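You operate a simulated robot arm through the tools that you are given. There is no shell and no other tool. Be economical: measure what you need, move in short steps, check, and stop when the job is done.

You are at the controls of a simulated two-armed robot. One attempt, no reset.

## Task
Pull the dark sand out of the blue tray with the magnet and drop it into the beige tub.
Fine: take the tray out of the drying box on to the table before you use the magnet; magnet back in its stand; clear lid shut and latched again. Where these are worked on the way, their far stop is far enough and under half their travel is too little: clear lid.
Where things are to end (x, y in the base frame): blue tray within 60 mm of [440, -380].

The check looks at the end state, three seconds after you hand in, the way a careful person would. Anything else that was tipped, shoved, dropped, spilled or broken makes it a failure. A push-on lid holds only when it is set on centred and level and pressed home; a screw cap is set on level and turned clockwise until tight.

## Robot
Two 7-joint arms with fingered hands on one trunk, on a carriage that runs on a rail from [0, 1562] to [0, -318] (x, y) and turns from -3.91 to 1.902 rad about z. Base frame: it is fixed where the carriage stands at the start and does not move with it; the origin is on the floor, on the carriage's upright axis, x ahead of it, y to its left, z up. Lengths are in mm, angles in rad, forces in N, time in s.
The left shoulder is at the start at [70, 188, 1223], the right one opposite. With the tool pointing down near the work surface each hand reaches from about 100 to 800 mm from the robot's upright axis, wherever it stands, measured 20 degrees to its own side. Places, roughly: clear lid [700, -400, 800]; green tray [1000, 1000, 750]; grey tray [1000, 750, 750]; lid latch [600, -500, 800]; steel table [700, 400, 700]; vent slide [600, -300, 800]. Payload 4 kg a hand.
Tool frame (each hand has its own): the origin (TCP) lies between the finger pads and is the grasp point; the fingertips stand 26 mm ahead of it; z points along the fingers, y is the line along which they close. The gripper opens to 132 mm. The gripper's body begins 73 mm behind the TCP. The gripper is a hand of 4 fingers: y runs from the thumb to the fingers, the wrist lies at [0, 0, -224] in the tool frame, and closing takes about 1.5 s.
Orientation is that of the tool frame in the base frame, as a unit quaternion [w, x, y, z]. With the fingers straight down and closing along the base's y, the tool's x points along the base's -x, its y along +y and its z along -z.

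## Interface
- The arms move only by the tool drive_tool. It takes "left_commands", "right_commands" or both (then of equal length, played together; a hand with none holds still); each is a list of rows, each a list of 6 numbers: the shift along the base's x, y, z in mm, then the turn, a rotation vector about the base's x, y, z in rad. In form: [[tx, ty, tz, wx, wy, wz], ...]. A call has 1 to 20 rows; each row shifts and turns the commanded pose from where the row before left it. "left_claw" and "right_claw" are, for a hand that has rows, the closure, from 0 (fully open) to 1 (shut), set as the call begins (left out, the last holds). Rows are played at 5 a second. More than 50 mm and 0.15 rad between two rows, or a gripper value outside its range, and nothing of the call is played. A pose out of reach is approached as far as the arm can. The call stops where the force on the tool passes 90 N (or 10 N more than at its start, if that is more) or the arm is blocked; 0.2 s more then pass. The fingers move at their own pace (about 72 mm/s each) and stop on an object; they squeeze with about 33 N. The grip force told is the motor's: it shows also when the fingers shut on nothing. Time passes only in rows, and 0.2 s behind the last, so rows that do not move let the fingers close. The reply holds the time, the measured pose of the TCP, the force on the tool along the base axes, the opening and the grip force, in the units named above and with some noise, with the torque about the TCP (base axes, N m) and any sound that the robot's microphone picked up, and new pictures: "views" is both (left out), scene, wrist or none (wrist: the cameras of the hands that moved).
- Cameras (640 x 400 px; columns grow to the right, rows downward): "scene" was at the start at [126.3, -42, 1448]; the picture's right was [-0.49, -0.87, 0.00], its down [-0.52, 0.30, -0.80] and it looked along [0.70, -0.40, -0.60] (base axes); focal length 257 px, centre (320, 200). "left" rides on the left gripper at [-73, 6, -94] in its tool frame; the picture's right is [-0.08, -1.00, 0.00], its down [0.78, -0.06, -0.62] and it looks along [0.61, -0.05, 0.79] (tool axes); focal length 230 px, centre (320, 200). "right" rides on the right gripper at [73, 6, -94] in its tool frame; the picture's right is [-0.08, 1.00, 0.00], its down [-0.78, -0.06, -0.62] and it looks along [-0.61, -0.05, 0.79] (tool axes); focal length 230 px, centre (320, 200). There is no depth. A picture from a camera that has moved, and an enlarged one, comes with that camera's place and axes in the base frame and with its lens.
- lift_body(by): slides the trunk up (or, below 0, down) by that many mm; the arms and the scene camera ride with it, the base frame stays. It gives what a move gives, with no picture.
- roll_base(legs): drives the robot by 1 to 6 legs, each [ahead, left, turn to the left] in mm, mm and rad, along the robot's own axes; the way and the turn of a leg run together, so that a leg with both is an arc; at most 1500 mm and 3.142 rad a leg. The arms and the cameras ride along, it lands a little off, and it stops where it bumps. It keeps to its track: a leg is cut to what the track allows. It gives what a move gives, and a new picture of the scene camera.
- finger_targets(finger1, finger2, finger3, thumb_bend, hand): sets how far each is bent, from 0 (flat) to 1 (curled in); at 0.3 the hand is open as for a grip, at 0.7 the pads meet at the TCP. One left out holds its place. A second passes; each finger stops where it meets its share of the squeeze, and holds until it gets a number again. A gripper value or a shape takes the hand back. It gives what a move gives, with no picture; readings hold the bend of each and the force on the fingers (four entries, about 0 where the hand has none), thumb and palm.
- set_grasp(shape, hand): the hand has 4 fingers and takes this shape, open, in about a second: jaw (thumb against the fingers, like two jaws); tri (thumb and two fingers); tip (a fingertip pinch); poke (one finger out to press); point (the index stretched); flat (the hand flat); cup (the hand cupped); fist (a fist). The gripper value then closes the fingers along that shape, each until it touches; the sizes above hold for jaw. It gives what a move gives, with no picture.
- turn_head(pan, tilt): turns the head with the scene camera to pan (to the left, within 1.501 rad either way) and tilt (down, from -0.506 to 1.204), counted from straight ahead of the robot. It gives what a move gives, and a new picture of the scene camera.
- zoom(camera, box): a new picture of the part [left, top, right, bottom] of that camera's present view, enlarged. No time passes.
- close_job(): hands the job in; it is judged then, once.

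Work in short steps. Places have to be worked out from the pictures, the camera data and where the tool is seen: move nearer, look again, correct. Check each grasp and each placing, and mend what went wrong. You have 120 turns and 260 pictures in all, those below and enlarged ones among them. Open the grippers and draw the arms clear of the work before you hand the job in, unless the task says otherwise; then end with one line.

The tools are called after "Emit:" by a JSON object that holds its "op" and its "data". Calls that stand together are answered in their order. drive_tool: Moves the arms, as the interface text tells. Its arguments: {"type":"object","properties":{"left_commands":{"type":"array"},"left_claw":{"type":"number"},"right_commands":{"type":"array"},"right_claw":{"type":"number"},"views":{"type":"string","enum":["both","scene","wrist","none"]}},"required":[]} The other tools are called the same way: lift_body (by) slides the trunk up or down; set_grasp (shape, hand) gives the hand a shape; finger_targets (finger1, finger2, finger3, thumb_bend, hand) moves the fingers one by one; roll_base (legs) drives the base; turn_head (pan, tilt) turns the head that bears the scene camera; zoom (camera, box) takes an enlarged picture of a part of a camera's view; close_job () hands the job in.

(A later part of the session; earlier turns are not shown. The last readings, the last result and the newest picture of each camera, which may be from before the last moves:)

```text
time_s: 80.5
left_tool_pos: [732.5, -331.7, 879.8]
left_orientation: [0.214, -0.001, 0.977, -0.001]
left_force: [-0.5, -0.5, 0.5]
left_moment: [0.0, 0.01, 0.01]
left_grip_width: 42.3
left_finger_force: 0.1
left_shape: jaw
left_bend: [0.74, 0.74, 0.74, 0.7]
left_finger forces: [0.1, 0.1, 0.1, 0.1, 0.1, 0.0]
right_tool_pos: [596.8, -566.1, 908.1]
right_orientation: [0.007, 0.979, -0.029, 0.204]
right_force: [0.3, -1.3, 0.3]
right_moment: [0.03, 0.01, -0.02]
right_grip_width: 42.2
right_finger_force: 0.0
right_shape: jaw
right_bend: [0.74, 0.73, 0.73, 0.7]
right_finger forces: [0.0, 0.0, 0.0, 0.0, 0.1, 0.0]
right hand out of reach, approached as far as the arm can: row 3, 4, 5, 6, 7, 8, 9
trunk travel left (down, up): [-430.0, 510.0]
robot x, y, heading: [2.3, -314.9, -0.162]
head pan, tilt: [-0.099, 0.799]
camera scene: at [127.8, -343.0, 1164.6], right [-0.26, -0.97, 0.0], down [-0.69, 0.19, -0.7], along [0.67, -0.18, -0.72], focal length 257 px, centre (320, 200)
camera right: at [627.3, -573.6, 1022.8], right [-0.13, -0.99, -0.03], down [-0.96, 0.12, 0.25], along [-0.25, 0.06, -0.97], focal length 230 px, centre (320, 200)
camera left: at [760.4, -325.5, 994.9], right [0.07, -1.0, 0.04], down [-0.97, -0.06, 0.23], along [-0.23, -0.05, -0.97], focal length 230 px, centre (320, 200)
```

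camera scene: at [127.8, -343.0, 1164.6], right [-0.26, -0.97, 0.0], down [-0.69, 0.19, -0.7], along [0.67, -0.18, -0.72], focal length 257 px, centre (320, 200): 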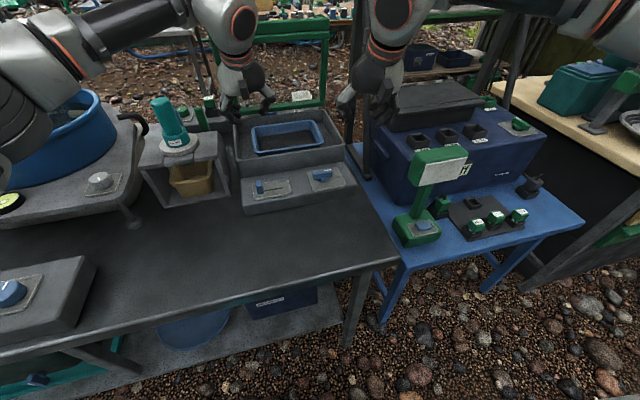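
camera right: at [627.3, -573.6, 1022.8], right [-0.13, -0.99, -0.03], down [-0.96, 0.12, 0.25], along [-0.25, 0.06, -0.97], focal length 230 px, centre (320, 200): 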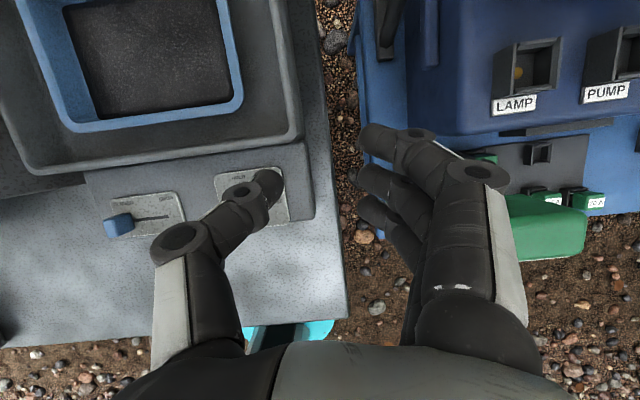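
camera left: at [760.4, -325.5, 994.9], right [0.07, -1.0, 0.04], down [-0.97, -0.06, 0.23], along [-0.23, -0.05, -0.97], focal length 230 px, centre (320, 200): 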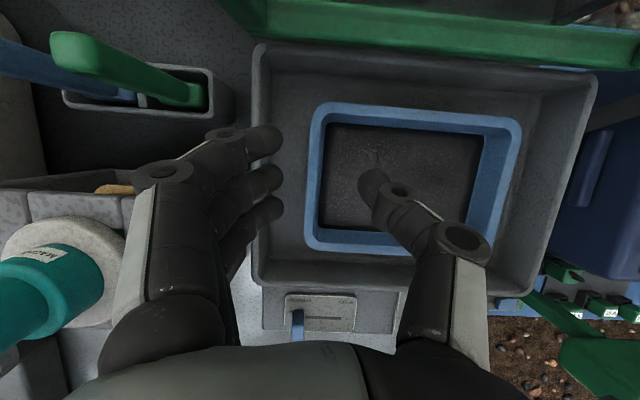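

Turning right made it worse for the right hand (yaw limit). I'll turn the other way instead, to about +0.08, and use more pitch. First I retract the left hand well clear of the magnet stand.

Emit:
{"op": "drive_tool", "data": {"left_commands": [[-35, 0, 12, 0, 0, 0], [-35, 0, 12, 0, 0, 0], [-35, 0, 12, 0, 0, 0], [-35, 0, 12, 0, 0, 0], [-35, 0, 12, 0, 0, 0], [-35, 0, 10, 0, 0, 0], [-35, 0, 10, 0, 0, 0], [-30, 0, 0, 0, 0, 0]], "right_commands": [[-10, 0, 5, 0, 0, 0], [-10, 0, 5, 0, 0, 0], [-10, 0, 5, 0, 0, 0], [-10, 0, 5, 0, 0, 0], [-10, 0, 5, 0, 0, 0], [0, 0, 5, 0, 0, 0], [0, 0, 0, 0, 0, 0], [0, 0, 0, 0, 0, 0]], "views": "none"}}

Emit:
{"op": "roll_base", "data": {"legs": [[0, 0, 0.25]]}}

```text
time_s: 82.3
left_tool_pos: [456.4, -333.3, 960.4]
left_orientation: [0.214, -0.002, 0.977, -0.001]
left_force: [-0.2, -0.5, 0.6]
left_moment: [-0.01, -0.01, 0.01]
left_grip_width: 42.3
left_finger_force: 0.0
left_shape: jaw
left_bend: [0.74, 0.74, 0.74, 0.7]
left_finger forces: [0.0, 0.0, 0.0, 0.0, 0.0, 0.1]
right_tool_pos: [545.8, -564.4, 939.4]
right_orientation: [0.007, 0.978, -0.029, 0.204]
right_force: [-1.2, -0.2, 0.2]
right_moment: [0.0, 0.01, -0.01]
right_grip_width: 42.2
right_finger_force: 0.0
right_shape: jaw
right_bend: [0.74, 0.73, 0.73, 0.7]
right_finger forces: [0.1, 0.0, 0.0, 0.1, 0.0, 0.0]
trunk travel left (down, up): [-430.0, 510.0]
robot x, y, heading: [2.6, -316.6, -0.161]
head pan, tilt: [-0.099, 0.799]
```

```text
time_s: 83.6
left_tool_pos: [448.4, -219.7, 959.1]
left_orientation: [0.213, -0.12, 0.969, 0.025]
left_force: [0.1, -0.2, 1.3]
left_moment: [-0.02, 0.01, 0.0]
left_grip_width: 42.3
left_finger_force: 0.0
left_shape: jaw
left_bend: [0.74, 0.74, 0.74, 0.7]
left_finger forces: [0.0, 0.0, 0.1, 0.1, 0.0, 0.0]
right_tool_pos: [590.8, -422.5, 936.9]
right_orientation: [-0.018, 0.975, 0.091, 0.204]
right_force: [0.6, -0.1, -0.1]
right_moment: [-0.02, -0.01, -0.01]
right_grip_width: 42.0
right_finger_force: 0.0
right_shape: jaw
right_bend: [0.74, 0.73, 0.73, 0.7]
right_finger forces: [0.0, 0.1, 0.0, 0.0, 0.0, 0.1]
trunk travel left (down, up): [-430.0, 510.0]
robot x, y, heading: [-0.9, -317.0, 0.083]
head pan, tilt: [-0.099, 0.799]
camera scene: at [131.0, -310.9, 1164.6], right [-0.02, -1.0, 0.0], down [-0.72, 0.01, -0.7], along [0.7, -0.01, -0.72], focal length 257 px, centre (320, 200)
```

scene: 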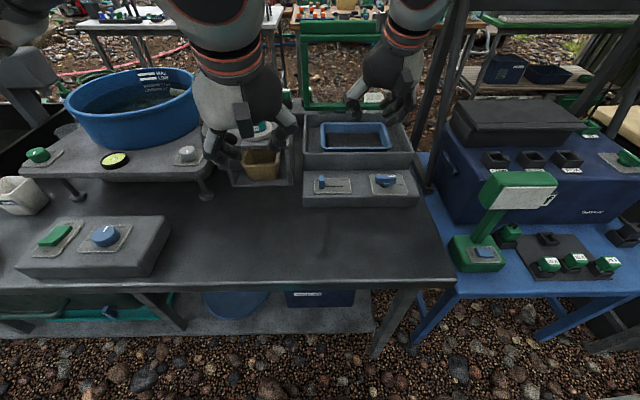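

I straighten the right hand's yaw, add pitch to about 38° and move it above the right wall; the left waits.

Emit:
{"op": "drive_tool", "data": {"right_commands": [[10, -8, -5, 0, 0, -0.094], [10, -8, -5, 0, 0, -0.093], [15, -8, -5, 0, -0.09, 0], [15, -8, -5, 0, -0.09, 0], [15, -8, -5, 0, -0.08, 0], [15, -8, -5, 0, 0, 0], [15, -8, -7, 0, 0, 0], [15, -7, -7, 0, 0, 0], [16, -2, -7, 0, 0, 0], [16, 0, -7, 0, 0, 0]], "views": "wrist"}}

```text
time_s: 85.8
left_tool_pos: [447.9, -220.7, 959.6]
left_orientation: [0.212, -0.122, 0.969, 0.026]
left_force: [-0.5, 0.5, 0.0]
left_moment: [0.01, -0.02, 0.07]
left_grip_width: 42.2
left_finger_force: 0.0
left_shape: jaw
left_bend: [0.74, 0.74, 0.74, 0.7]
left_finger forces: [0.0, 0.0, 0.1, 0.0, 0.0, 0.0]
right_tool_pos: [732.7, -488.7, 880.8]
right_orientation: [0.001, 0.944, -0.001, 0.329]
right_force: [-0.9, 0.2, 0.5]
right_moment: [0.0, 0.0, 0.02]
right_grip_width: 42.2
right_finger_force: 0.1
right_shape: jaw
right_bend: [0.74, 0.73, 0.73, 0.7]
right_finger forces: [0.0, 0.0, 0.1, 0.0, 0.1, 0.1]
trunk travel left (down, up): [-430.0, 510.0]
robot x, y, heading: [-1.6, -316.8, 0.085]
head pan, tilt: [-0.099, 0.799]
camera right: at [732.6, -494.7, 998.1], right [-0.06, -1.0, -0.05], down [-1.0, 0.06, -0.01], along [0.01, 0.05, -1.0], focal length 230 px, centre (320, 200)
```

right: 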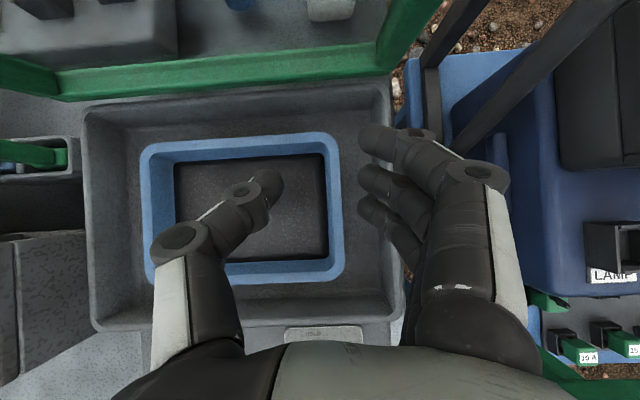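

Now the right hand is in place without limits, and its camera looks straight down: right rim from y -504 to -488, tray x 660–796. I lower it over the right wall to z about 800.

Emit:
{"op": "drive_tool", "data": {"right_commands": [[-3, -3, -10, 0, 0, 0], [-2, -3, -12, 0, 0, 0], [0, 0, -12, 0, 0, 0], [0, 0, -12, 0, 0, 0], [0, 0, -12, 0, 0, 0], [0, 0, -12, 0, 0, 0], [0, 0, -10, 0, 0, 0]], "right_claw": 0.74, "views": "both"}}

```text
time_s: 87.4
left_tool_pos: [446.2, -216.8, 960.0]
left_orientation: [0.213, -0.122, 0.969, 0.024]
left_force: [-0.1, 0.5, -0.7]
left_moment: [0.02, 0.01, 0.02]
left_grip_width: 42.1
left_finger_force: 0.1
left_shape: jaw
left_bend: [0.74, 0.74, 0.74, 0.7]
left_finger forces: [0.0, 0.0, 0.0, 0.0, 0.1, 0.0]
right_tool_pos: [727.5, -488.1, 805.6]
right_orientation: [-0.001, 0.943, 0.003, 0.333]
right_force: [2.7, 18.7, 26.1]
right_moment: [-1.35, 0.94, -0.52]
right_grip_width: 32.7
right_finger_force: 0.0
right_shape: jaw
right_bend: [0.73, 0.73, 0.74, 0.7]
right_finger forces: [0.0, 0.1, 31.4, 0.0, 0.0, 0.1]
trunk travel left (down, up): [-430.0, 510.0]
robot x, y, heading: [2.0, -309.3, 0.085]
head pan, tilt: [-0.099, 0.799]
camera scene: at [128.4, -307.5, 1165.4], right [-0.01, -1.0, 0.0], down [-0.72, 0.01, -0.7], along [0.7, -0.01, -0.72], focal length 257 px, centre (320, 200)
camera right: at [725.6, -494.1, 925.0], right [-0.06, -1.0, -0.05], down [-1.0, 0.06, -0.01], along [0.02, 0.05, -1.0], focal length 230 px, centre (320, 200)
```

scene: 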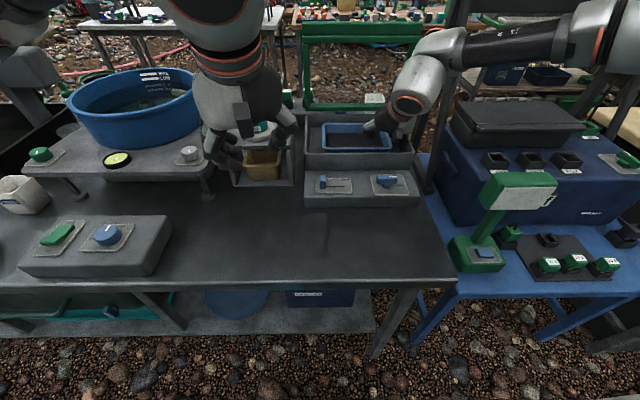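
right: 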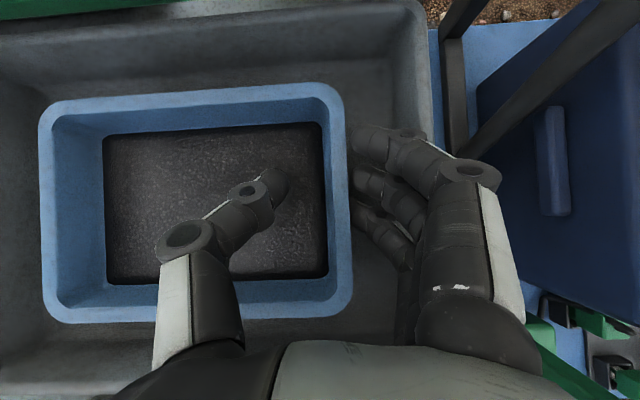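

The fingers are outside the rim and the thumb inside, with slight wall contact (finger 3). I close the right hand on the rim.

Emit:
{"op": "drive_tool", "data": {"right_commands": [[0, 0, 0, 0, 0, 0], [0, 0, 0, 0, 0, 0], [0, 0, 0, 0, 0, 0], [0, 0, 0, 0, 0, 0], [0, 0, 0, 0, 0, 0]], "right_claw": 1, "views": "wrist"}}

```text
time_s: 88.6
left_tool_pos: [444.6, -217.8, 960.0]
left_orientation: [0.214, -0.121, 0.969, 0.024]
left_force: [-0.7, 0.9, 0.2]
left_moment: [-0.01, -0.03, 0.02]
left_grip_width: 42.2
left_finger_force: 0.1
left_shape: jaw
left_bend: [0.74, 0.74, 0.74, 0.7]
left_finger forces: [0.0, 0.1, 0.0, 0.1, 0.0, 0.0]
right_tool_pos: [725.7, -491.6, 803.4]
right_orientation: [0.0, 0.943, 0.0, 0.332]
right_force: [3.7, 11.5, 27.7]
right_moment: [-0.42, -0.36, -0.57]
right_grip_width: 0.0
right_finger_force: 33.1
right_shape: jaw
right_bend: [0.69, 0.71, 0.72, 0.69]
right_finger forces: [26.2, 8.2, 21.1, 0.1, 33.3, 0.1]
trunk travel left (down, up): [-430.0, 510.0]
robot x, y, heading: [0.8, -315.7, 0.082]
head pan, tilt: [-0.099, 0.799]
camera right: at [724.8, -497.6, 922.9], right [-0.06, -1.0, -0.05], down [-1.0, 0.06, -0.01], along [0.01, 0.05, -1.0], focal length 230 px, centre (320, 200)
```

right: 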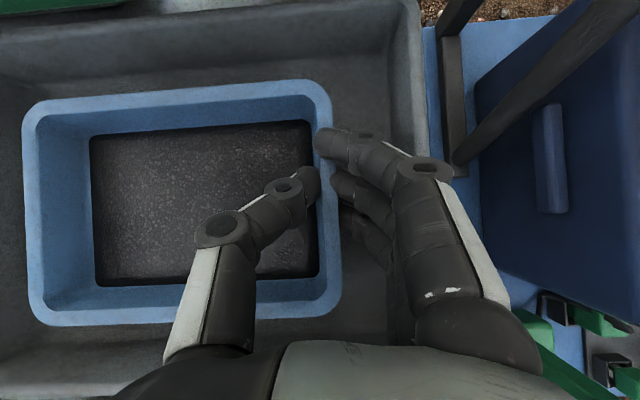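

Right grip holds (33 N). Now I bring the left hand, yaw straightened and pitched more, above the left wall.

Emit:
{"op": "drive_tool", "data": {"left_commands": [[0, -30, 0, 0, 0, -0.12], [0, -30, 0, 0, 0, -0.125], [0, -30, 0, 0, -0.1, 0], [10, -22, 0, 0, -0.1, 0], [30, 0, -5, 0, 0, 0], [30, 0, -5, 0, 0, 0], [30, 0, -5, 0, 0, 0], [30, 0, -5, 0, 0, 0], [30, 0, -10, 0, 0, 0], [30, 0, -10, 0, 0, 0], [30, 0, -10, 0, 0, 0], [30, 0, -10, 0, 0, 0], [32, 0, -15, 0, 0, 0]], "left_claw": 0.76, "views": "both"}}

```text
time_s: 91.4
left_tool_pos: [727.6, -331.7, 887.6]
left_orientation: [0.311, -0.003, 0.95, -0.001]
left_force: [0.1, -1.1, 0.1]
left_moment: [0.0, -0.02, 0.01]
left_grip_width: 32.1
left_finger_force: 0.1
left_shape: jaw
left_bend: [0.73, 0.73, 0.73, 0.7]
left_finger forces: [0.1, 0.0, 0.1, 0.0, 0.0, 0.1]
right_tool_pos: [727.1, -491.3, 804.2]
right_orientation: [0.001, 0.943, 0.0, 0.332]
right_force: [7.1, 9.0, 28.4]
right_moment: [-0.38, -0.45, -0.39]
right_grip_width: 0.0
right_finger_force: 32.9
right_shape: jaw
right_bend: [0.69, 0.71, 0.72, 0.69]
right_finger forces: [29.6, 8.2, 20.5, 0.0, 33.8, 0.0]
trunk travel left (down, up): [-430.0, 510.0]
robot x, y, heading: [-0.3, -317.3, 0.088]
head pan, tilt: [-0.099, 0.799]
camera scene: at [127.7, -309.3, 1165.1], right [-0.02, -1.0, 0.0], down [-0.71, 0.01, -0.7], along [0.7, -0.01, -0.71], focal length 257 px, centre (320, 200)
camera left: at [732.1, -325.5, 1005.7], right [0.07, -1.0, 0.05], down [-1.0, -0.06, 0.03], along [-0.03, -0.05, -1.0], focal length 230 px, centre (320, 200)
```

scene: 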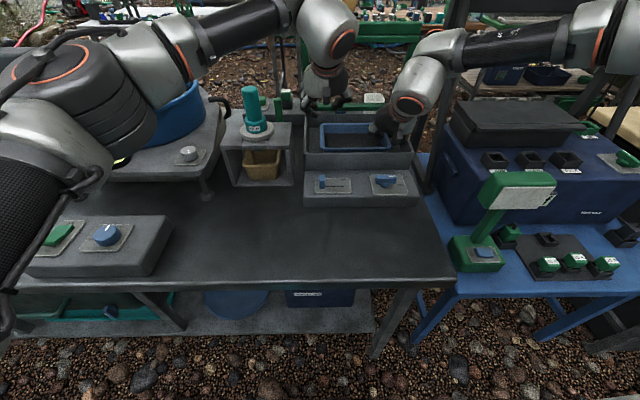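
left: 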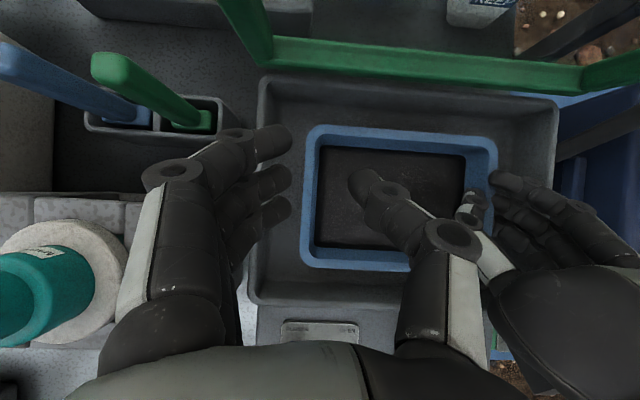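

The left rim is from y -321 to -334, centred between my finger pads. I lower the left hand to z 804.

Emit:
{"op": "drive_tool", "data": {"left_commands": [[0, 1, -12, 0, 0, 0], [0, 0, -12, 0, 0, 0], [0, 0, -12, 0, 0, 0], [0, 0, -12, 0, 0, 0], [0, 0, -12, 0, 0, 0], [0, 0, -12, 0, 0, 0], [0, 0, -10, 0, 0, 0]], "views": "wrist"}}

```text
time_s: 93.0
left_tool_pos: [726.9, -335.3, 808.4]
left_orientation: [0.313, -0.001, 0.95, -0.004]
left_force: [1.2, -22.9, 28.7]
left_moment: [1.37, 0.83, 0.63]
left_grip_width: 29.7
left_finger_force: 0.0
left_shape: jaw
left_bend: [0.73, 0.73, 0.74, 0.7]
left_finger forces: [0.0, 1.2, 34.9, 0.0, 0.0, 0.0]
right_tool_pos: [724.7, -492.4, 804.9]
right_orientation: [-0.001, 0.943, 0.002, 0.331]
right_force: [12.7, 18.0, 21.6]
right_moment: [-0.53, -0.17, -0.31]
right_grip_width: 0.1
right_finger_force: 33.3
right_shape: jaw
right_bend: [0.69, 0.71, 0.71, 0.69]
right_finger forces: [22.8, 7.8, 34.0, 0.0, 35.2, 0.1]
trunk travel left (down, up): [-430.0, 510.0]
robot x, y, heading: [-2.2, -315.3, 0.083]
head pan, tilt: [-0.099, 0.799]
camera left: at [730.4, -328.1, 926.9], right [0.06, -1.0, 0.05], down [-1.0, -0.06, 0.03], along [-0.02, -0.05, -1.0], focal length 230 px, centre (320, 200)
```

left: 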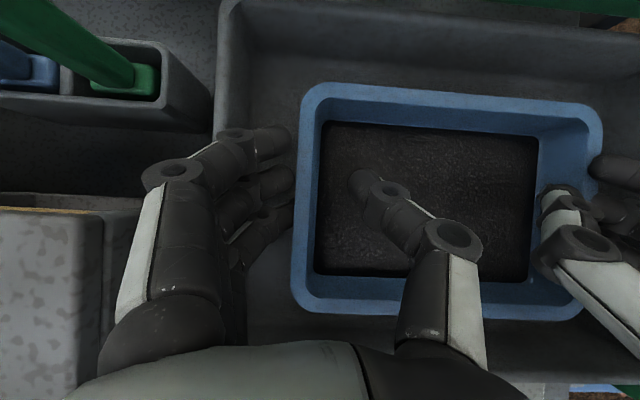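

The left fingers are outside the rim and the thumb inside. I close the left hand.

Emit:
{"op": "drive_tool", "data": {"left_commands": [[0, 0, 0, 0, 0, 0], [0, 0, 0, 0, 0, 0], [0, 0, 0, 0, 0, 0], [0, 0, 0, 0, 0, 0], [0, 0, 0, 0, 0, 0]], "left_claw": 1, "views": "wrist"}}

```text
time_s: 94.2
left_tool_pos: [725.8, -331.0, 807.3]
left_orientation: [0.314, -0.001, 0.95, -0.002]
left_force: [-2.1, -16.6, 33.4]
left_moment: [1.39, 0.9, 0.49]
left_grip_width: 0.0
left_finger_force: 32.9
left_shape: jaw
left_bend: [0.68, 0.74, 0.71, 0.67]
left_finger forces: [11.9, 4.7, 40.7, 0.0, 32.2, 0.1]
right_tool_pos: [724.5, -492.4, 805.2]
right_orientation: [0.0, 0.943, 0.0, 0.332]
right_force: [9.8, 18.9, 15.5]
right_moment: [-0.25, -0.21, -0.27]
right_grip_width: 0.0
right_finger_force: 32.8
right_shape: jaw
right_bend: [0.69, 0.71, 0.71, 0.69]
right_finger forces: [21.1, 7.8, 27.8, 0.0, 36.7, 0.0]
trunk travel left (down, up): [-430.0, 510.0]
robot x, y, heading: [2.3, -314.1, 0.079]
head pan, tilt: [-0.099, 0.799]
camera left: at [730.5, -325.3, 925.1], right [0.06, -1.0, 0.05], down [-1.0, -0.06, 0.03], along [-0.03, -0.05, -1.0], focal length 230 px, centre (320, 200)
```

left: 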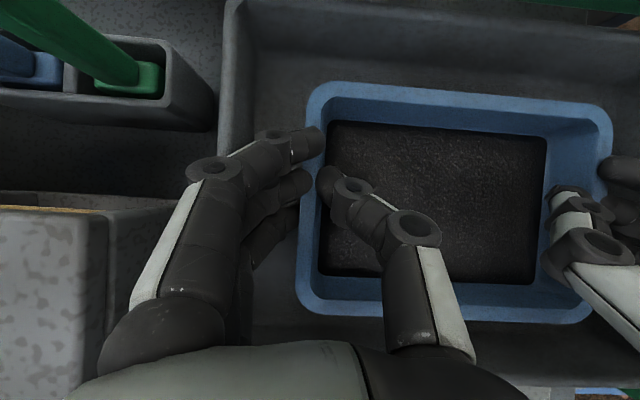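

Both hands grip the rim. I lift both together slowly by 15 mm and check that the tray follows level.

Emit:
{"op": "drive_tool", "data": {"left_commands": [[0, 0, 3, 0, 0, 0], [0, 0, 4, 0, 0, 0], [0, 0, 4, 0, 0, 0], [0, 0, 4, 0, 0, 0]], "right_commands": [[0, 0, 3, 0, 0, 0], [0, 0, 4, 0, 0, 0], [0, 0, 4, 0, 0, 0], [0, 0, 4, 0, 0, 0]], "views": "both"}}

Emit:
{"op": "zoom", "data": {"camera": "scene", "box": [290, 70, 430, 190]}}

```text
time_s: 95.2
left_tool_pos: [728.5, -331.4, 815.7]
left_orientation: [0.309, -0.001, 0.951, -0.001]
left_force: [-0.5, -15.4, -2.0]
left_moment: [-0.2, 0.11, -0.09]
left_grip_width: 0.0
left_finger_force: 33.3
left_shape: jaw
left_bend: [0.67, 0.74, 0.71, 0.67]
left_finger forces: [9.8, 4.3, 8.7, 0.0, 38.0, 0.1]
right_tool_pos: [727.8, -493.1, 813.6]
right_orientation: [0.001, 0.945, 0.0, 0.328]
right_force: [0.2, 16.8, -0.2]
right_moment: [0.23, -0.06, 0.07]
right_grip_width: 0.0
right_finger_force: 33.7
right_shape: jaw
right_bend: [0.68, 0.71, 0.72, 0.68]
right_finger forces: [13.7, 7.5, 6.0, 0.0, 39.0, 0.1]
trunk travel left (down, up): [-430.0, 510.0]
robot x, y, heading: [3.1, -313.7, 0.087]
head pan, tilt: [-0.099, 0.799]
camera scene: at [131.2, -311.2, 1164.4], right [-0.02, -1.0, 0.0], down [-0.72, 0.01, -0.7], along [0.7, -0.01, -0.72], focal length 257 px, centre (320, 200)
camera right: at [726.7, -499.9, 933.3], right [-0.06, -1.0, -0.05], down [-1.0, 0.06, 0.0], along [0.01, 0.05, -1.0], focal length 230 px, centre (320, 200)
camera left: at [733.8, -325.7, 934.4], right [0.06, -1.0, 0.05], down [-1.0, -0.06, 0.04], along [-0.03, -0.05, -1.0], focal length 230 px, centre (320, 200)
```

scene: 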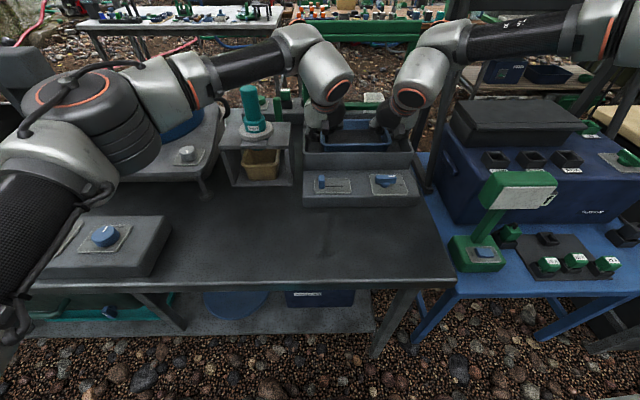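
right: 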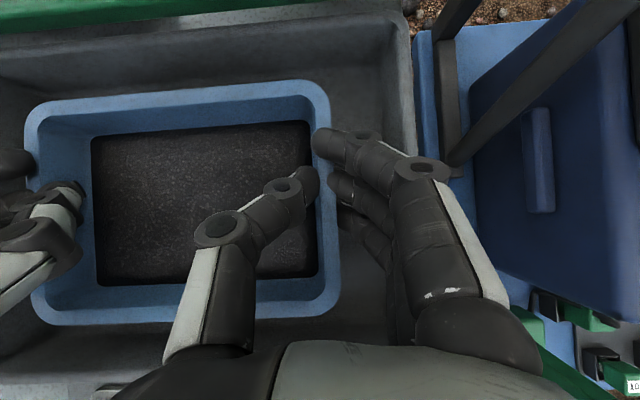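
left: 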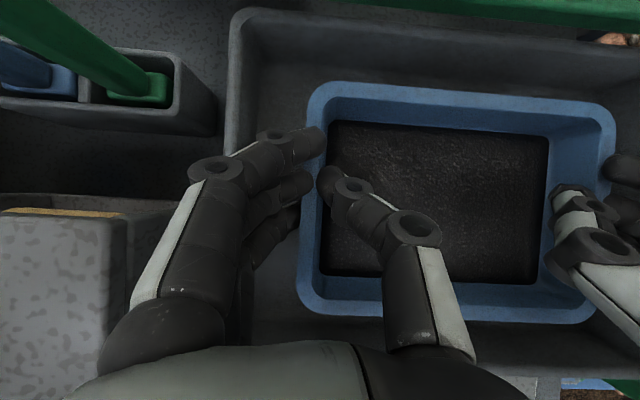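

```text
3.33 times, centred on (360, 130) of scene
camera zoom: at [131.2, -311.2, 1164.4], right [-0.02, -1.0, 0.0], down [-0.72, 0.01, -0.7], along [0.7, -0.01, -0.72], focal length 855 px, centre (187, 433)
```

zoom: 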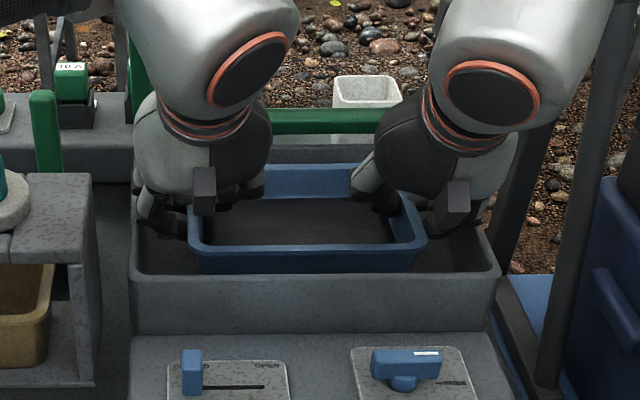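

The tray follows level in both hands. I keep lifting until it clears the box rim.

Emit:
{"op": "drive_tool", "data": {"left_commands": [[0, 0, 8, 0, 0, 0], [0, 0, 8, 0, 0, 0], [0, 0, 8, 0, 0, 0], [0, 0, 8, 0, 0, 0], [0, 0, 8, 0, 0, 0], [0, 0, 8, 0, 0, 0], [0, 0, 8, 0, 0, 0], [0, 0, 8, 0, 0, 0], [0, 0, 8, 0, 0, 0], [0, 0, 8, 0, 0, 0]], "right_commands": [[0, 0, 8, 0, 0, 0], [0, 0, 8, 0, 0, 0], [0, 0, 8, 0, 0, 0], [0, 0, 8, 0, 0, 0], [0, 0, 8, 0, 0, 0], [0, 0, 8, 0, 0, 0], [0, 0, 8, 0, 0, 0], [0, 0, 8, 0, 0, 0], [0, 0, 8, 0, 0, 0], [0, 0, 8, 0, 0, 0]], "views": "scene"}}

Emit:
{"op": "zoom", "data": {"camera": "scene", "box": [290, 70, 430, 190]}}

```text
time_s: 97.4
left_tool_pos: [729.4, -331.2, 897.1]
left_orientation: [0.31, -0.001, 0.951, -0.002]
left_force: [-1.4, -20.3, -0.5]
left_moment: [-0.24, 0.09, -0.16]
left_grip_width: 0.0
left_finger_force: 32.5
left_shape: jaw
left_bend: [0.67, 0.74, 0.71, 0.67]
left_finger forces: [9.1, 4.1, 8.2, 0.0, 39.7, 0.0]
right_tool_pos: [727.0, -492.7, 895.5]
right_orientation: [0.0, 0.944, 0.0, 0.33]
right_force: [0.3, 18.2, -0.6]
right_moment: [0.25, -0.06, 0.08]
right_grip_width: 0.0
right_finger_force: 32.8
right_shape: jaw
right_bend: [0.67, 0.71, 0.72, 0.68]
right_finger forces: [13.0, 7.1, 5.1, 0.1, 40.2, 0.1]
trunk travel left (down, up): [-430.0, 510.0]
robot x, y, heading: [1.7, -320.1, 0.084]
head pan, tilt: [-0.099, 0.799]
camera scene: at [131.0, -311.3, 1164.6], right [-0.02, -1.0, 0.0], down [-0.72, 0.01, -0.7], along [0.7, -0.01, -0.72], focal length 257 px, centre (320, 200)
```

scene: 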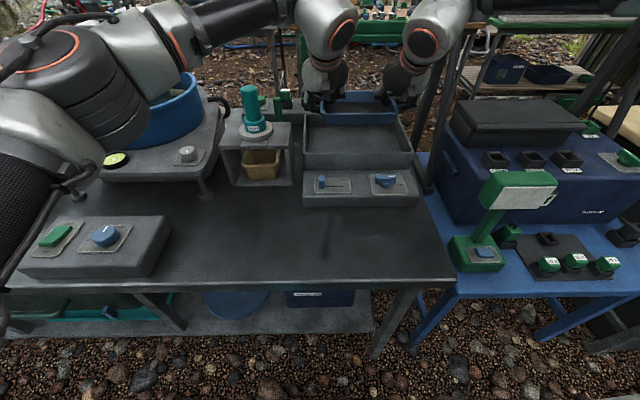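

```text
3.33 times, centred on (360, 130) of scene
camera zoom: at [131.0, -311.3, 1164.6], right [-0.02, -1.0, 0.0], down [-0.72, 0.01, -0.7], along [0.7, -0.01, -0.72], focal length 855 px, centre (187, 433)
```

zoom: 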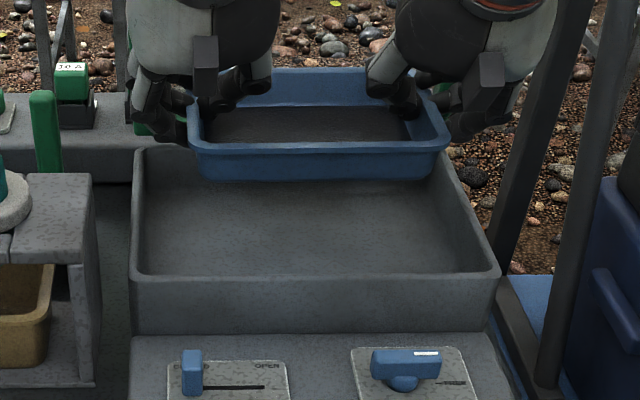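

The tray is clear of the box and level. I carry it back toward the robot in moderate steps, checking the reach.

Emit:
{"op": "drive_tool", "data": {"left_commands": [[-15, 0, 2, 0, 0, 0], [-20, 0, 0, 0, 0, 0], [-20, 0, 0, 0, 0, 0], [-20, 0, 0, 0, 0, 0], [-20, 0, 0, 0, 0, 0], [-20, 0, 0, 0, 0, 0], [-20, 0, 0, 0, 0, 0]], "right_commands": [[-15, 0, 2, 0, 0, 0], [-20, 0, 0, 0, 0, 0], [-20, 0, 0, 0, 0, 0], [-20, 0, 0, 0, 0, 0], [-20, 0, 0, 0, 0, 0], [-20, 0, 0, 0, 0, 0], [-20, 0, 0, 0, 0, 0]], "views": "scene"}}

```text
time_s: 99.0
left_tool_pos: [594.5, -330.4, 901.2]
left_orientation: [0.311, -0.002, 0.951, -0.001]
left_force: [0.2, -17.9, -2.3]
left_moment: [-0.22, 0.07, -0.12]
left_grip_width: 0.0
left_finger_force: 32.9
left_shape: jaw
left_bend: [0.67, 0.74, 0.71, 0.67]
left_finger forces: [8.9, 3.9, 8.4, 0.0, 39.3, 0.0]
right_tool_pos: [594.1, -493.3, 896.9]
right_orientation: [0.0, 0.944, 0.0, 0.33]
right_force: [-0.1, 18.9, 0.5]
right_moment: [0.28, -0.05, 0.1]
right_grip_width: 0.2
right_finger_force: 32.5
right_shape: jaw
right_bend: [0.67, 0.71, 0.72, 0.68]
right_finger forces: [11.4, 7.0, 5.2, 0.1, 39.7, 0.0]
trunk travel left (down, up): [-430.0, 510.0]
robot x, y, heading: [-0.7, -318.5, 0.088]
head pan, tilt: [-0.099, 0.799]
camera scene: at [130.4, -311.2, 1164.7], right [-0.02, -1.0, 0.0], down [-0.72, 0.01, -0.7], along [0.7, -0.01, -0.72], focal length 257 px, centre (320, 200)
```

scene: 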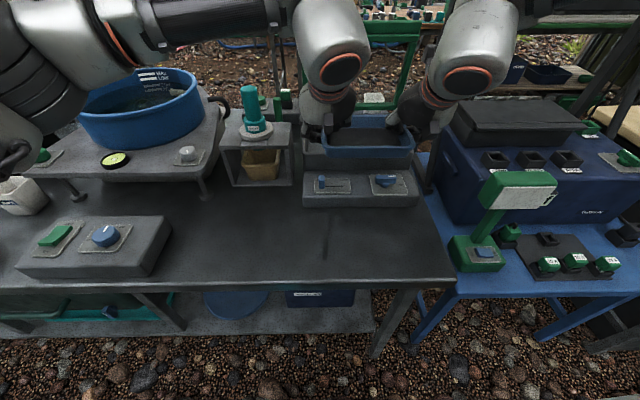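

Steady. To avoid the arms getting too folded near the body, I raise the trunk by 150 (tray rides along), then continue back in steps.

Emit:
{"op": "lift_body", "data": {"by": 150}}

Emit:
{"op": "drive_tool", "data": {"left_commands": [[-15, 3, -15, 0, 0, 0], [-15, 3, -15, 0, 0, 0], [-15, 3, -15, 0, 0, 0], [-15, 3, -15, 0, 0, 0], [-15, 3, -15, 0, 0, 0]], "right_commands": [[-15, 3, -15, 0, 0, 0], [-15, 3, -15, 0, 0, 0], [-15, 3, -15, 0, 0, 0], [-15, 3, -15, 0, 0, 0], [-15, 3, -15, 0, 0, 0]], "views": "scene"}}

```text
time_s: 100.7
left_tool_pos: [596.3, -331.8, 1051.1]
left_orientation: [0.311, -0.002, 0.951, -0.001]
left_force: [-0.2, -17.8, -2.4]
left_moment: [-0.21, 0.04, -0.08]
left_grip_width: 0.0
left_finger_force: 32.8
left_shape: jaw
left_bend: [0.67, 0.74, 0.71, 0.67]
left_finger forces: [9.2, 4.1, 8.6, 0.0, 38.9, 0.1]
right_tool_pos: [594.1, -493.4, 1046.0]
right_orientation: [0.001, 0.944, -0.001, 0.329]
right_force: [0.5, 18.4, 0.4]
right_moment: [0.28, -0.09, 0.06]
right_grip_width: 0.0
right_finger_force: 33.1
right_shape: jaw
right_bend: [0.67, 0.71, 0.72, 0.68]
right_finger forces: [11.7, 7.2, 5.3, 0.0, 39.3, 0.0]
trunk travel left (down, up): [-580.0, 360.0]
robot x, y, heading: [-3.2, -317.5, 0.08]
head pan, tilt: [-0.099, 0.799]
```

```text
time_s: 101.9
left_tool_pos: [520.4, -316.3, 975.1]
left_orientation: [0.309, -0.003, 0.951, -0.001]
left_force: [0.4, -10.7, -1.5]
left_moment: [-0.09, 0.01, -0.02]
left_grip_width: 0.2
left_finger_force: 33.4
left_shape: jaw
left_bend: [0.66, 0.74, 0.71, 0.67]
left_finger forces: [10.9, 5.1, 9.0, 0.0, 34.9, 0.1]
right_tool_pos: [520.3, -479.4, 971.2]
right_orientation: [0.001, 0.944, -0.001, 0.329]
right_force: [-0.3, 9.8, -0.9]
right_moment: [0.16, -0.07, 0.0]
right_grip_width: 0.1
right_finger_force: 33.4
right_shape: jaw
right_bend: [0.67, 0.71, 0.72, 0.68]
right_finger forces: [12.0, 8.5, 6.3, 0.1, 34.8, 0.0]
trunk travel left (down, up): [-580.0, 360.0]
robot x, y, heading: [1.7, -317.0, 0.084]
head pan, tilt: [-0.099, 0.799]
camera scene: at [131.6, -311.2, 1314.6], right [-0.02, -1.0, 0.0], down [-0.72, 0.01, -0.7], along [0.7, -0.01, -0.72], focal length 257 px, centre (320, 200)
```

scene: 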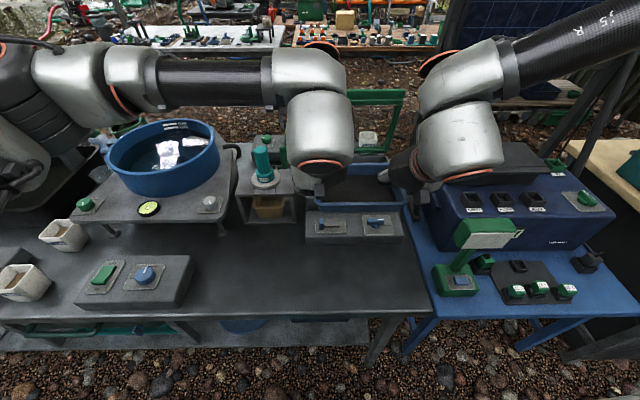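

All fine and no reach warnings. I continue to x 458 and down to z about 880.

Emit:
{"op": "drive_tool", "data": {"left_commands": [[-11, 2, -15, 0, 0, 0], [-11, 2, -15, 0, 0, 0], [-11, 2, -15, 0, 0, 0], [-11, 2, -15, 0, 0, 0], [-11, 2, -15, 0, 0, 0], [-9, 2, -15, 0, 0, 0]], "right_commands": [[-11, 2, -15, 0, 0, 0], [-11, 2, -15, 0, 0, 0], [-11, 2, -15, 0, 0, 0], [-11, 2, -15, 0, 0, 0], [-11, 2, -15, 0, 0, 0], [-9, 2, -15, 0, 0, 0]], "views": "scene"}}

```text
time_s: 103.3
left_tool_pos: [456.9, -305.7, 886.4]
left_orientation: [0.31, -0.001, 0.951, -0.001]
left_force: [-0.8, -11.7, -2.5]
left_moment: [-0.1, 0.06, -0.05]
left_grip_width: 0.0
left_finger_force: 33.4
left_shape: jaw
left_bend: [0.66, 0.74, 0.71, 0.67]
left_finger forces: [9.3, 4.5, 10.0, 0.1, 35.4, 0.1]
right_tool_pos: [454.6, -467.7, 880.3]
right_orientation: [0.0, 0.944, 0.0, 0.329]
right_force: [1.0, 12.8, 0.3]
right_moment: [0.22, -0.07, -0.03]
right_grip_width: 0.1
right_finger_force: 32.9
right_shape: jaw
right_bend: [0.67, 0.71, 0.73, 0.68]
right_finger forces: [12.0, 8.0, 5.4, 0.0, 35.4, 0.0]
trunk travel left (down, up): [-580.0, 360.0]
robot x, y, heading: [-0.6, -314.2, 0.084]
head pan, tilt: [-0.099, 0.799]
camera scene: at [132.1, -311.4, 1314.6], right [-0.02, -1.0, 0.0], down [-0.72, 0.01, -0.7], along [0.7, -0.01, -0.72], focal length 257 px, centre (320, 200)
```

scene: 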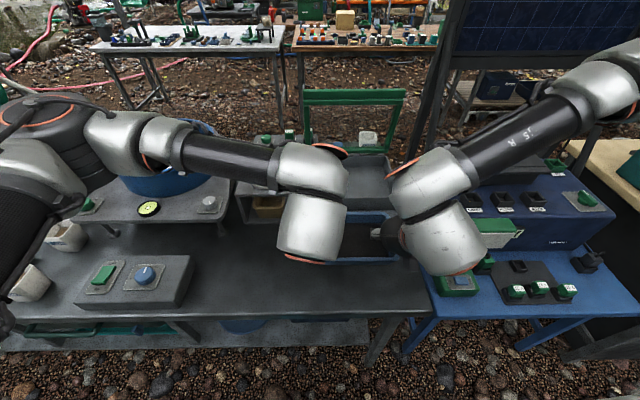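

Above the target. I lower both by 75 mm and look with the wrist cameras.

Emit:
{"op": "drive_tool", "data": {"left_commands": [[0, 0, -13, 0, 0, 0], [0, 0, -13, 0, 0, 0], [0, 0, -13, 0, 0, 0], [0, 0, -13, 0, 0, 0], [0, 0, -12, 0, 0, 0], [0, 0, -12, 0, 0, 0]], "right_commands": [[0, 0, -12, 0, 0, 0], [0, 0, -12, 0, 0, 0], [0, 0, -12, 0, 0, 0], [0, 0, -12, 0, 0, 0], [0, 0, -12, 0, 0, 0], [0, 0, -12, 0, 0, 0]], "views": "both"}}

```text
time_s: 104.7
left_tool_pos: [456.1, -306.9, 808.6]
left_orientation: [0.31, -0.001, 0.951, -0.004]
left_force: [2.1, -42.9, 4.5]
left_moment: [-0.75, -0.13, -0.49]
left_grip_width: 0.1
left_finger_force: 33.2
left_shape: jaw
left_bend: [0.72, 0.76, 0.73, 0.64]
left_finger forces: [0.1, 0.6, 2.8, 0.0, 46.3, 0.1]
right_tool_pos: [460.8, -486.1, 825.7]
right_orientation: [-0.003, 0.945, 0.001, 0.328]
right_force: [-1.8, 42.9, -5.5]
right_moment: [0.58, 0.1, 0.6]
right_grip_width: 0.0
right_finger_force: 32.9
right_shape: jaw
right_bend: [0.72, 0.73, 0.74, 0.64]
right_finger forces: [0.0, 2.0, 1.3, 0.0, 46.4, 0.0]
right hand out of reach, approached as far as the arm can: row 3, 4, 5, 6
trunk travel left (down, up): [-580.0, 360.0]
robot x, y, heading: [-1.9, -312.0, 0.081]
head pan, tilt: [-0.099, 0.799]
camera scene: at [131.7, -311.4, 1314.6], right [-0.02, -1.0, 0.0], down [-0.72, 0.01, -0.7], along [0.7, -0.01, -0.72], focal length 257 px, centre (320, 200)
camera right: at [460.9, -492.3, 943.2], right [-0.06, -1.0, -0.05], down [-1.0, 0.06, 0.0], along [0.0, 0.05, -1.0], focal length 230 px, centre (320, 200)
camera left: at [461.0, -299.6, 927.9], right [0.06, -1.0, 0.05], down [-1.0, -0.06, 0.04], along [-0.03, -0.06, -1.0], focal length 230 px, centre (320, 200)
```

scene: 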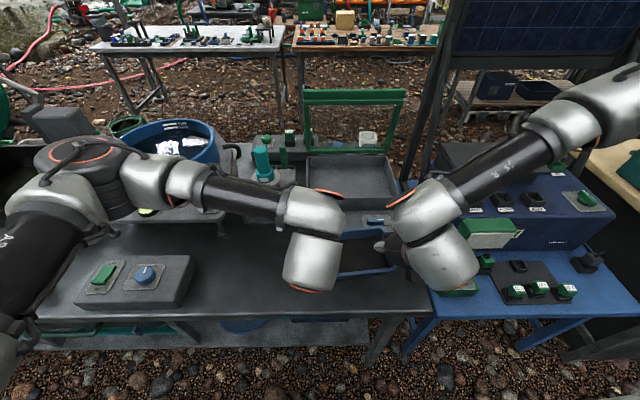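
right: 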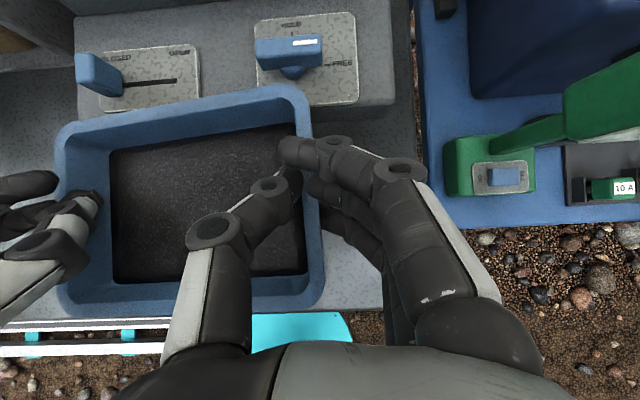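
left: 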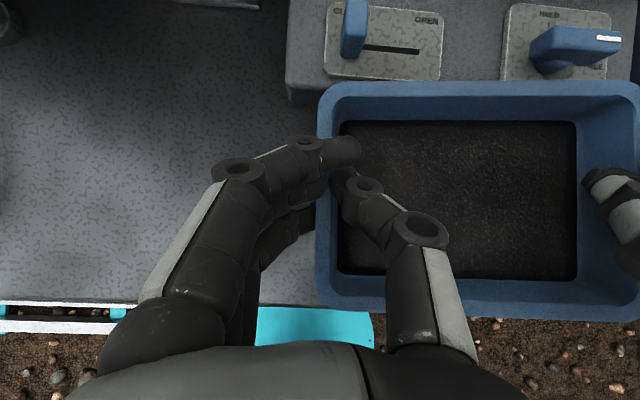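

The right arm hit a limit and the tray is tilting slightly. I bring the left up and over to level the tray and ease the tension, and then lower with the trunk instead.

Emit:
{"op": "drive_tool", "data": {"left_commands": [[0, -6, 5, 0, 0, 0], [1, -5, 5, 0, 0, 0], [2, -5, 4, 0, 0, 0], [0, 0, 0, 0, 0, 0]], "views": "wrist"}}

```text
time_s: 105.7
left_tool_pos: [459.1, -320.7, 823.1]
left_orientation: [0.31, -0.002, 0.951, -0.001]
left_force: [-1.5, -12.7, -1.9]
left_moment: [-0.11, 0.02, -0.38]
left_grip_width: 0.3
left_finger_force: 33.2
left_shape: jaw
left_bend: [0.72, 0.76, 0.72, 0.64]
left_finger forces: [0.0, 6.6, 10.1, 0.0, 28.6, 0.0]
right_tool_pos: [462.5, -487.5, 825.4]
right_orientation: [0.001, 0.944, -0.001, 0.329]
right_force: [0.9, 13.2, -0.9]
right_moment: [0.17, -0.05, 0.29]
right_grip_width: 0.2
right_finger_force: 32.9
right_shape: jaw
right_bend: [0.72, 0.73, 0.74, 0.65]
right_finger forces: [0.0, 10.2, 6.6, 0.0, 29.6, 0.0]
trunk travel left (down, up): [-580.0, 360.0]
robot x, y, heading: [-0.3, -314.9, 0.083]
head pan, tilt: [-0.099, 0.799]
camera left: at [464.4, -314.3, 940.8], right [0.07, -1.0, 0.05], down [-1.0, -0.06, 0.04], along [-0.03, -0.05, -1.0], focal length 230 px, centre (320, 200)
```

left: 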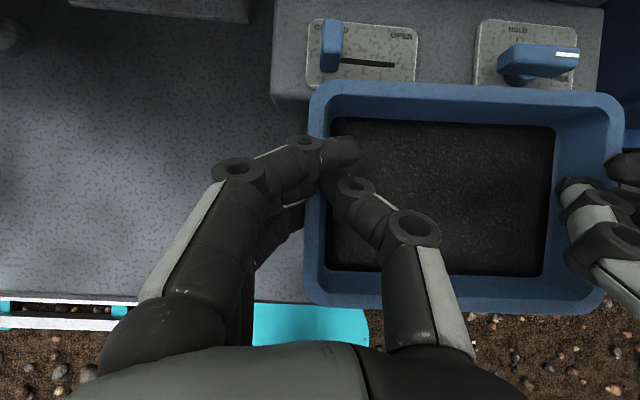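

Level again, tray centred at about (461, -404). I lower the trunk by 30 mm and check.

Emit:
{"op": "lift_body", "data": {"by": -30}}

Emit:
{"op": "drive_tool", "data": {"left_commands": [[-4, 0, 0, 0, 0, 0], [-4, 0, 0, 0, 0, 0]], "right_commands": [[-4, 0, 0, 0, 0, 0], [-4, 0, 0, 0, 0, 0]], "views": "wrist"}}

```text
time_s: 106.5
left_tool_pos: [459.0, -319.9, 793.0]
left_orientation: [0.31, -0.002, 0.951, -0.001]
left_force: [-0.5, -10.8, -0.6]
left_moment: [-0.09, 0.02, -0.34]
left_grip_width: 0.0
left_finger_force: 32.9
left_shape: jaw
left_bend: [0.72, 0.76, 0.72, 0.64]
left_finger forces: [0.0, 6.8, 10.4, 0.0, 27.9, 0.0]
right_tool_pos: [461.5, -486.6, 795.4]
right_orientation: [0.0, 0.944, 0.001, 0.329]
right_force: [0.5, 10.9, -0.7]
right_moment: [0.14, 0.01, 0.26]
right_grip_width: 0.0
right_finger_force: 33.0
right_shape: jaw
right_bend: [0.72, 0.73, 0.74, 0.65]
right_finger forces: [0.1, 10.5, 7.0, 0.1, 28.8, 0.1]
trunk travel left (down, up): [-550.0, 390.0]
robot x, y, heading: [-1.1, -316.2, 0.082]
head pan, tilt: [-0.099, 0.799]
```

```text
time_s: 107.1
left_tool_pos: [450.2, -320.6, 793.4]
left_orientation: [0.309, -0.002, 0.951, -0.002]
left_force: [-0.2, -15.9, -1.2]
left_moment: [-0.17, 0.01, -0.35]
left_grip_width: 0.0
left_finger_force: 32.7
left_shape: jaw
left_bend: [0.72, 0.76, 0.72, 0.64]
left_finger forces: [0.0, 5.9, 8.8, 0.1, 30.4, 0.0]
right_tool_pos: [454.4, -487.2, 795.9]
right_orientation: [-0.001, 0.945, 0.0, 0.328]
right_force: [-0.5, 16.7, -2.3]
right_moment: [0.2, 0.0, 0.32]
right_grip_width: 0.0
right_finger_force: 33.3
right_shape: jaw
right_bend: [0.72, 0.73, 0.74, 0.65]
right_finger forces: [0.1, 9.3, 6.4, 0.0, 32.0, 0.1]
trunk travel left (down, up): [-550.0, 390.0]
robot x, y, heading: [-1.6, -314.6, 0.088]
head pan, tilt: [-0.099, 0.799]
camera right: at [453.3, -494.5, 914.8], right [-0.06, -1.0, -0.05], down [-1.0, 0.06, 0.0], along [0.01, 0.05, -1.0], focal length 230 px, centre (320, 200)
camera left: at [456.1, -315.1, 911.4], right [0.06, -1.0, 0.05], down [-1.0, -0.06, 0.04], along [-0.03, -0.05, -1.0], focal length 230 px, centre (320, 200)
```

right: 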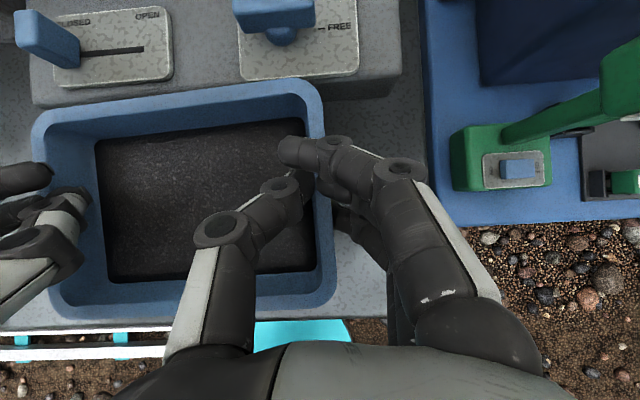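
left: 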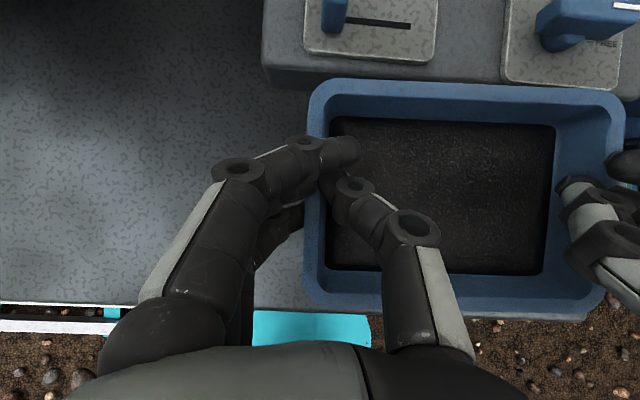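

The tray hovers about 20–25 mm above the table and lies between the table's front edge and the panel. I lower the trunk in small steps till the force shows touch-down.

Emit:
{"op": "lift_body", "data": {"by": -15}}

Emit:
{"op": "lift_body", "data": {"by": -8}}

```text
time_s: 107.7
left_tool_pos: [450.3, -320.5, 778.3]
left_orientation: [0.309, -0.001, 0.951, -0.002]
left_force: [0.3, -19.1, -0.7]
left_moment: [-0.22, -0.01, -0.36]
left_grip_width: 0.0
left_finger_force: 32.9
left_shape: jaw
left_bend: [0.72, 0.76, 0.72, 0.64]
left_finger forces: [0.1, 5.6, 8.5, 0.1, 32.2, 0.0]
right_tool_pos: [454.7, -488.5, 780.8]
right_orientation: [-0.001, 0.944, 0.0, 0.329]
right_force: [0.1, 19.4, -1.8]
right_moment: [0.26, 0.0, 0.33]
right_grip_width: 0.0
right_finger_force: 32.9
right_shape: jaw
right_bend: [0.72, 0.73, 0.74, 0.65]
right_finger forces: [0.1, 8.9, 5.9, 0.0, 33.5, 0.0]
trunk travel left (down, up): [-535.0, 405.0]
robot x, y, heading: [1.5, -313.7, 0.084]
head pan, tilt: [-0.099, 0.799]
```

```text
time_s: 108.3
left_tool_pos: [451.8, -320.3, 769.3]
left_orientation: [0.31, -0.002, 0.951, -0.002]
left_force: [0.4, -21.8, -0.2]
left_moment: [-0.24, 0.0, -0.4]
left_grip_width: 0.0
left_finger_force: 33.1
left_shape: jaw
left_bend: [0.72, 0.76, 0.72, 0.64]
left_finger forces: [0.1, 5.3, 8.3, 0.1, 33.4, 0.0]
right_tool_pos: [454.5, -488.8, 774.0]
right_orientation: [-0.001, 0.944, 0.0, 0.329]
right_force: [-0.1, 20.7, -0.4]
right_moment: [0.3, -0.02, 0.35]
right_grip_width: 0.0
right_finger_force: 33.3
right_shape: jaw
right_bend: [0.72, 0.73, 0.74, 0.65]
right_finger forces: [0.1, 8.6, 5.6, 0.0, 34.3, 0.1]
trunk travel left (down, up): [-527.0, 413.0]
robot x, y, heading: [0.6, -315.7, 0.084]
head pan, tilt: [-0.099, 0.799]
```

No touch yet. I go on down.

Emit:
{"op": "lift_body", "data": {"by": -6}}

Emit:
{"op": "lift_body", "data": {"by": -5}}

Emit:
{"op": "zoom", "data": {"camera": "right", "box": [0, 0, 640, 400]}}

```text
time_s: 108.8
left_tool_pos: [451.0, -321.6, 764.3]
left_orientation: [0.31, -0.002, 0.951, -0.001]
left_force: [0.8, -20.7, -1.4]
left_moment: [-0.2, 0.0, -0.38]
left_grip_width: 0.2
left_finger_force: 32.9
left_shape: jaw
left_bend: [0.72, 0.76, 0.72, 0.64]
left_finger forces: [0.0, 5.3, 8.8, 0.1, 34.4, 0.0]
right_tool_pos: [453.7, -488.2, 767.9]
right_orientation: [-0.001, 0.944, 0.0, 0.329]
right_force: [-1.3, 20.8, -1.8]
right_moment: [0.29, -0.03, 0.37]
right_grip_width: 0.0
right_finger_force: 32.7
right_shape: jaw
right_bend: [0.72, 0.73, 0.74, 0.65]
right_finger forces: [0.1, 8.4, 5.9, 0.0, 35.3, 0.0]
trunk travel left (down, up): [-521.0, 419.0]
robot x, y, heading: [-0.8, -311.5, 0.086]
head pan, tilt: [-0.099, 0.799]
```

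```text
time_s: 109.4
left_tool_pos: [451.6, -321.5, 760.8]
left_orientation: [0.312, -0.002, 0.95, -0.002]
left_force: [1.2, -22.4, 24.3]
left_moment: [-0.22, -0.14, -0.53]
left_grip_width: 0.1
left_finger_force: 32.6
left_shape: jaw
left_bend: [0.72, 0.76, 0.73, 0.65]
left_finger forces: [0.0, 5.6, 11.5, 0.1, 41.6, 0.0]
right_tool_pos: [453.5, -488.0, 762.9]
right_orientation: [-0.001, 0.944, 0.0, 0.33]
right_force: [2.0, 19.3, 0.0]
right_moment: [0.25, -0.01, 0.33]
right_grip_width: 0.0
right_finger_force: 32.6
right_shape: jaw
right_bend: [0.72, 0.73, 0.74, 0.65]
right_finger forces: [0.1, 8.9, 5.7, 0.1, 34.0, 0.1]
trunk travel left (down, up): [-516.0, 424.0]
robot x, y, heading: [1.7, -314.5, 0.08]
head pan, tilt: [-0.099, 0.799]
```

```text
1.00 times, centred on (320, 200) of right (not enlarged: the box is as wide or as high as the picture)
camera zoom: at [452.5, -495.0, 881.8], right [-0.06, -1.0, -0.05], down [-1.0, 0.06, -0.01], along [0.01, 0.05, -1.0], focal length 230 px, centre (320, 200)
```

zoom: 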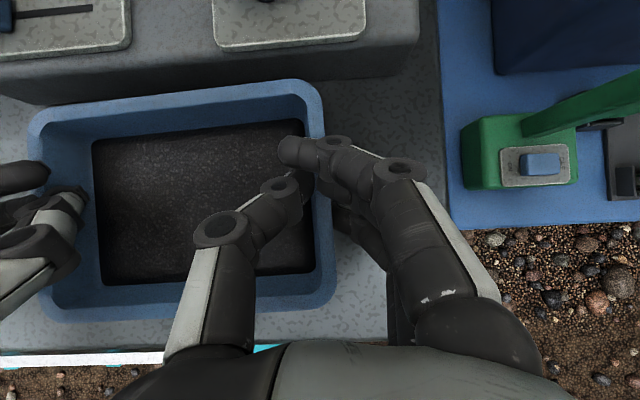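

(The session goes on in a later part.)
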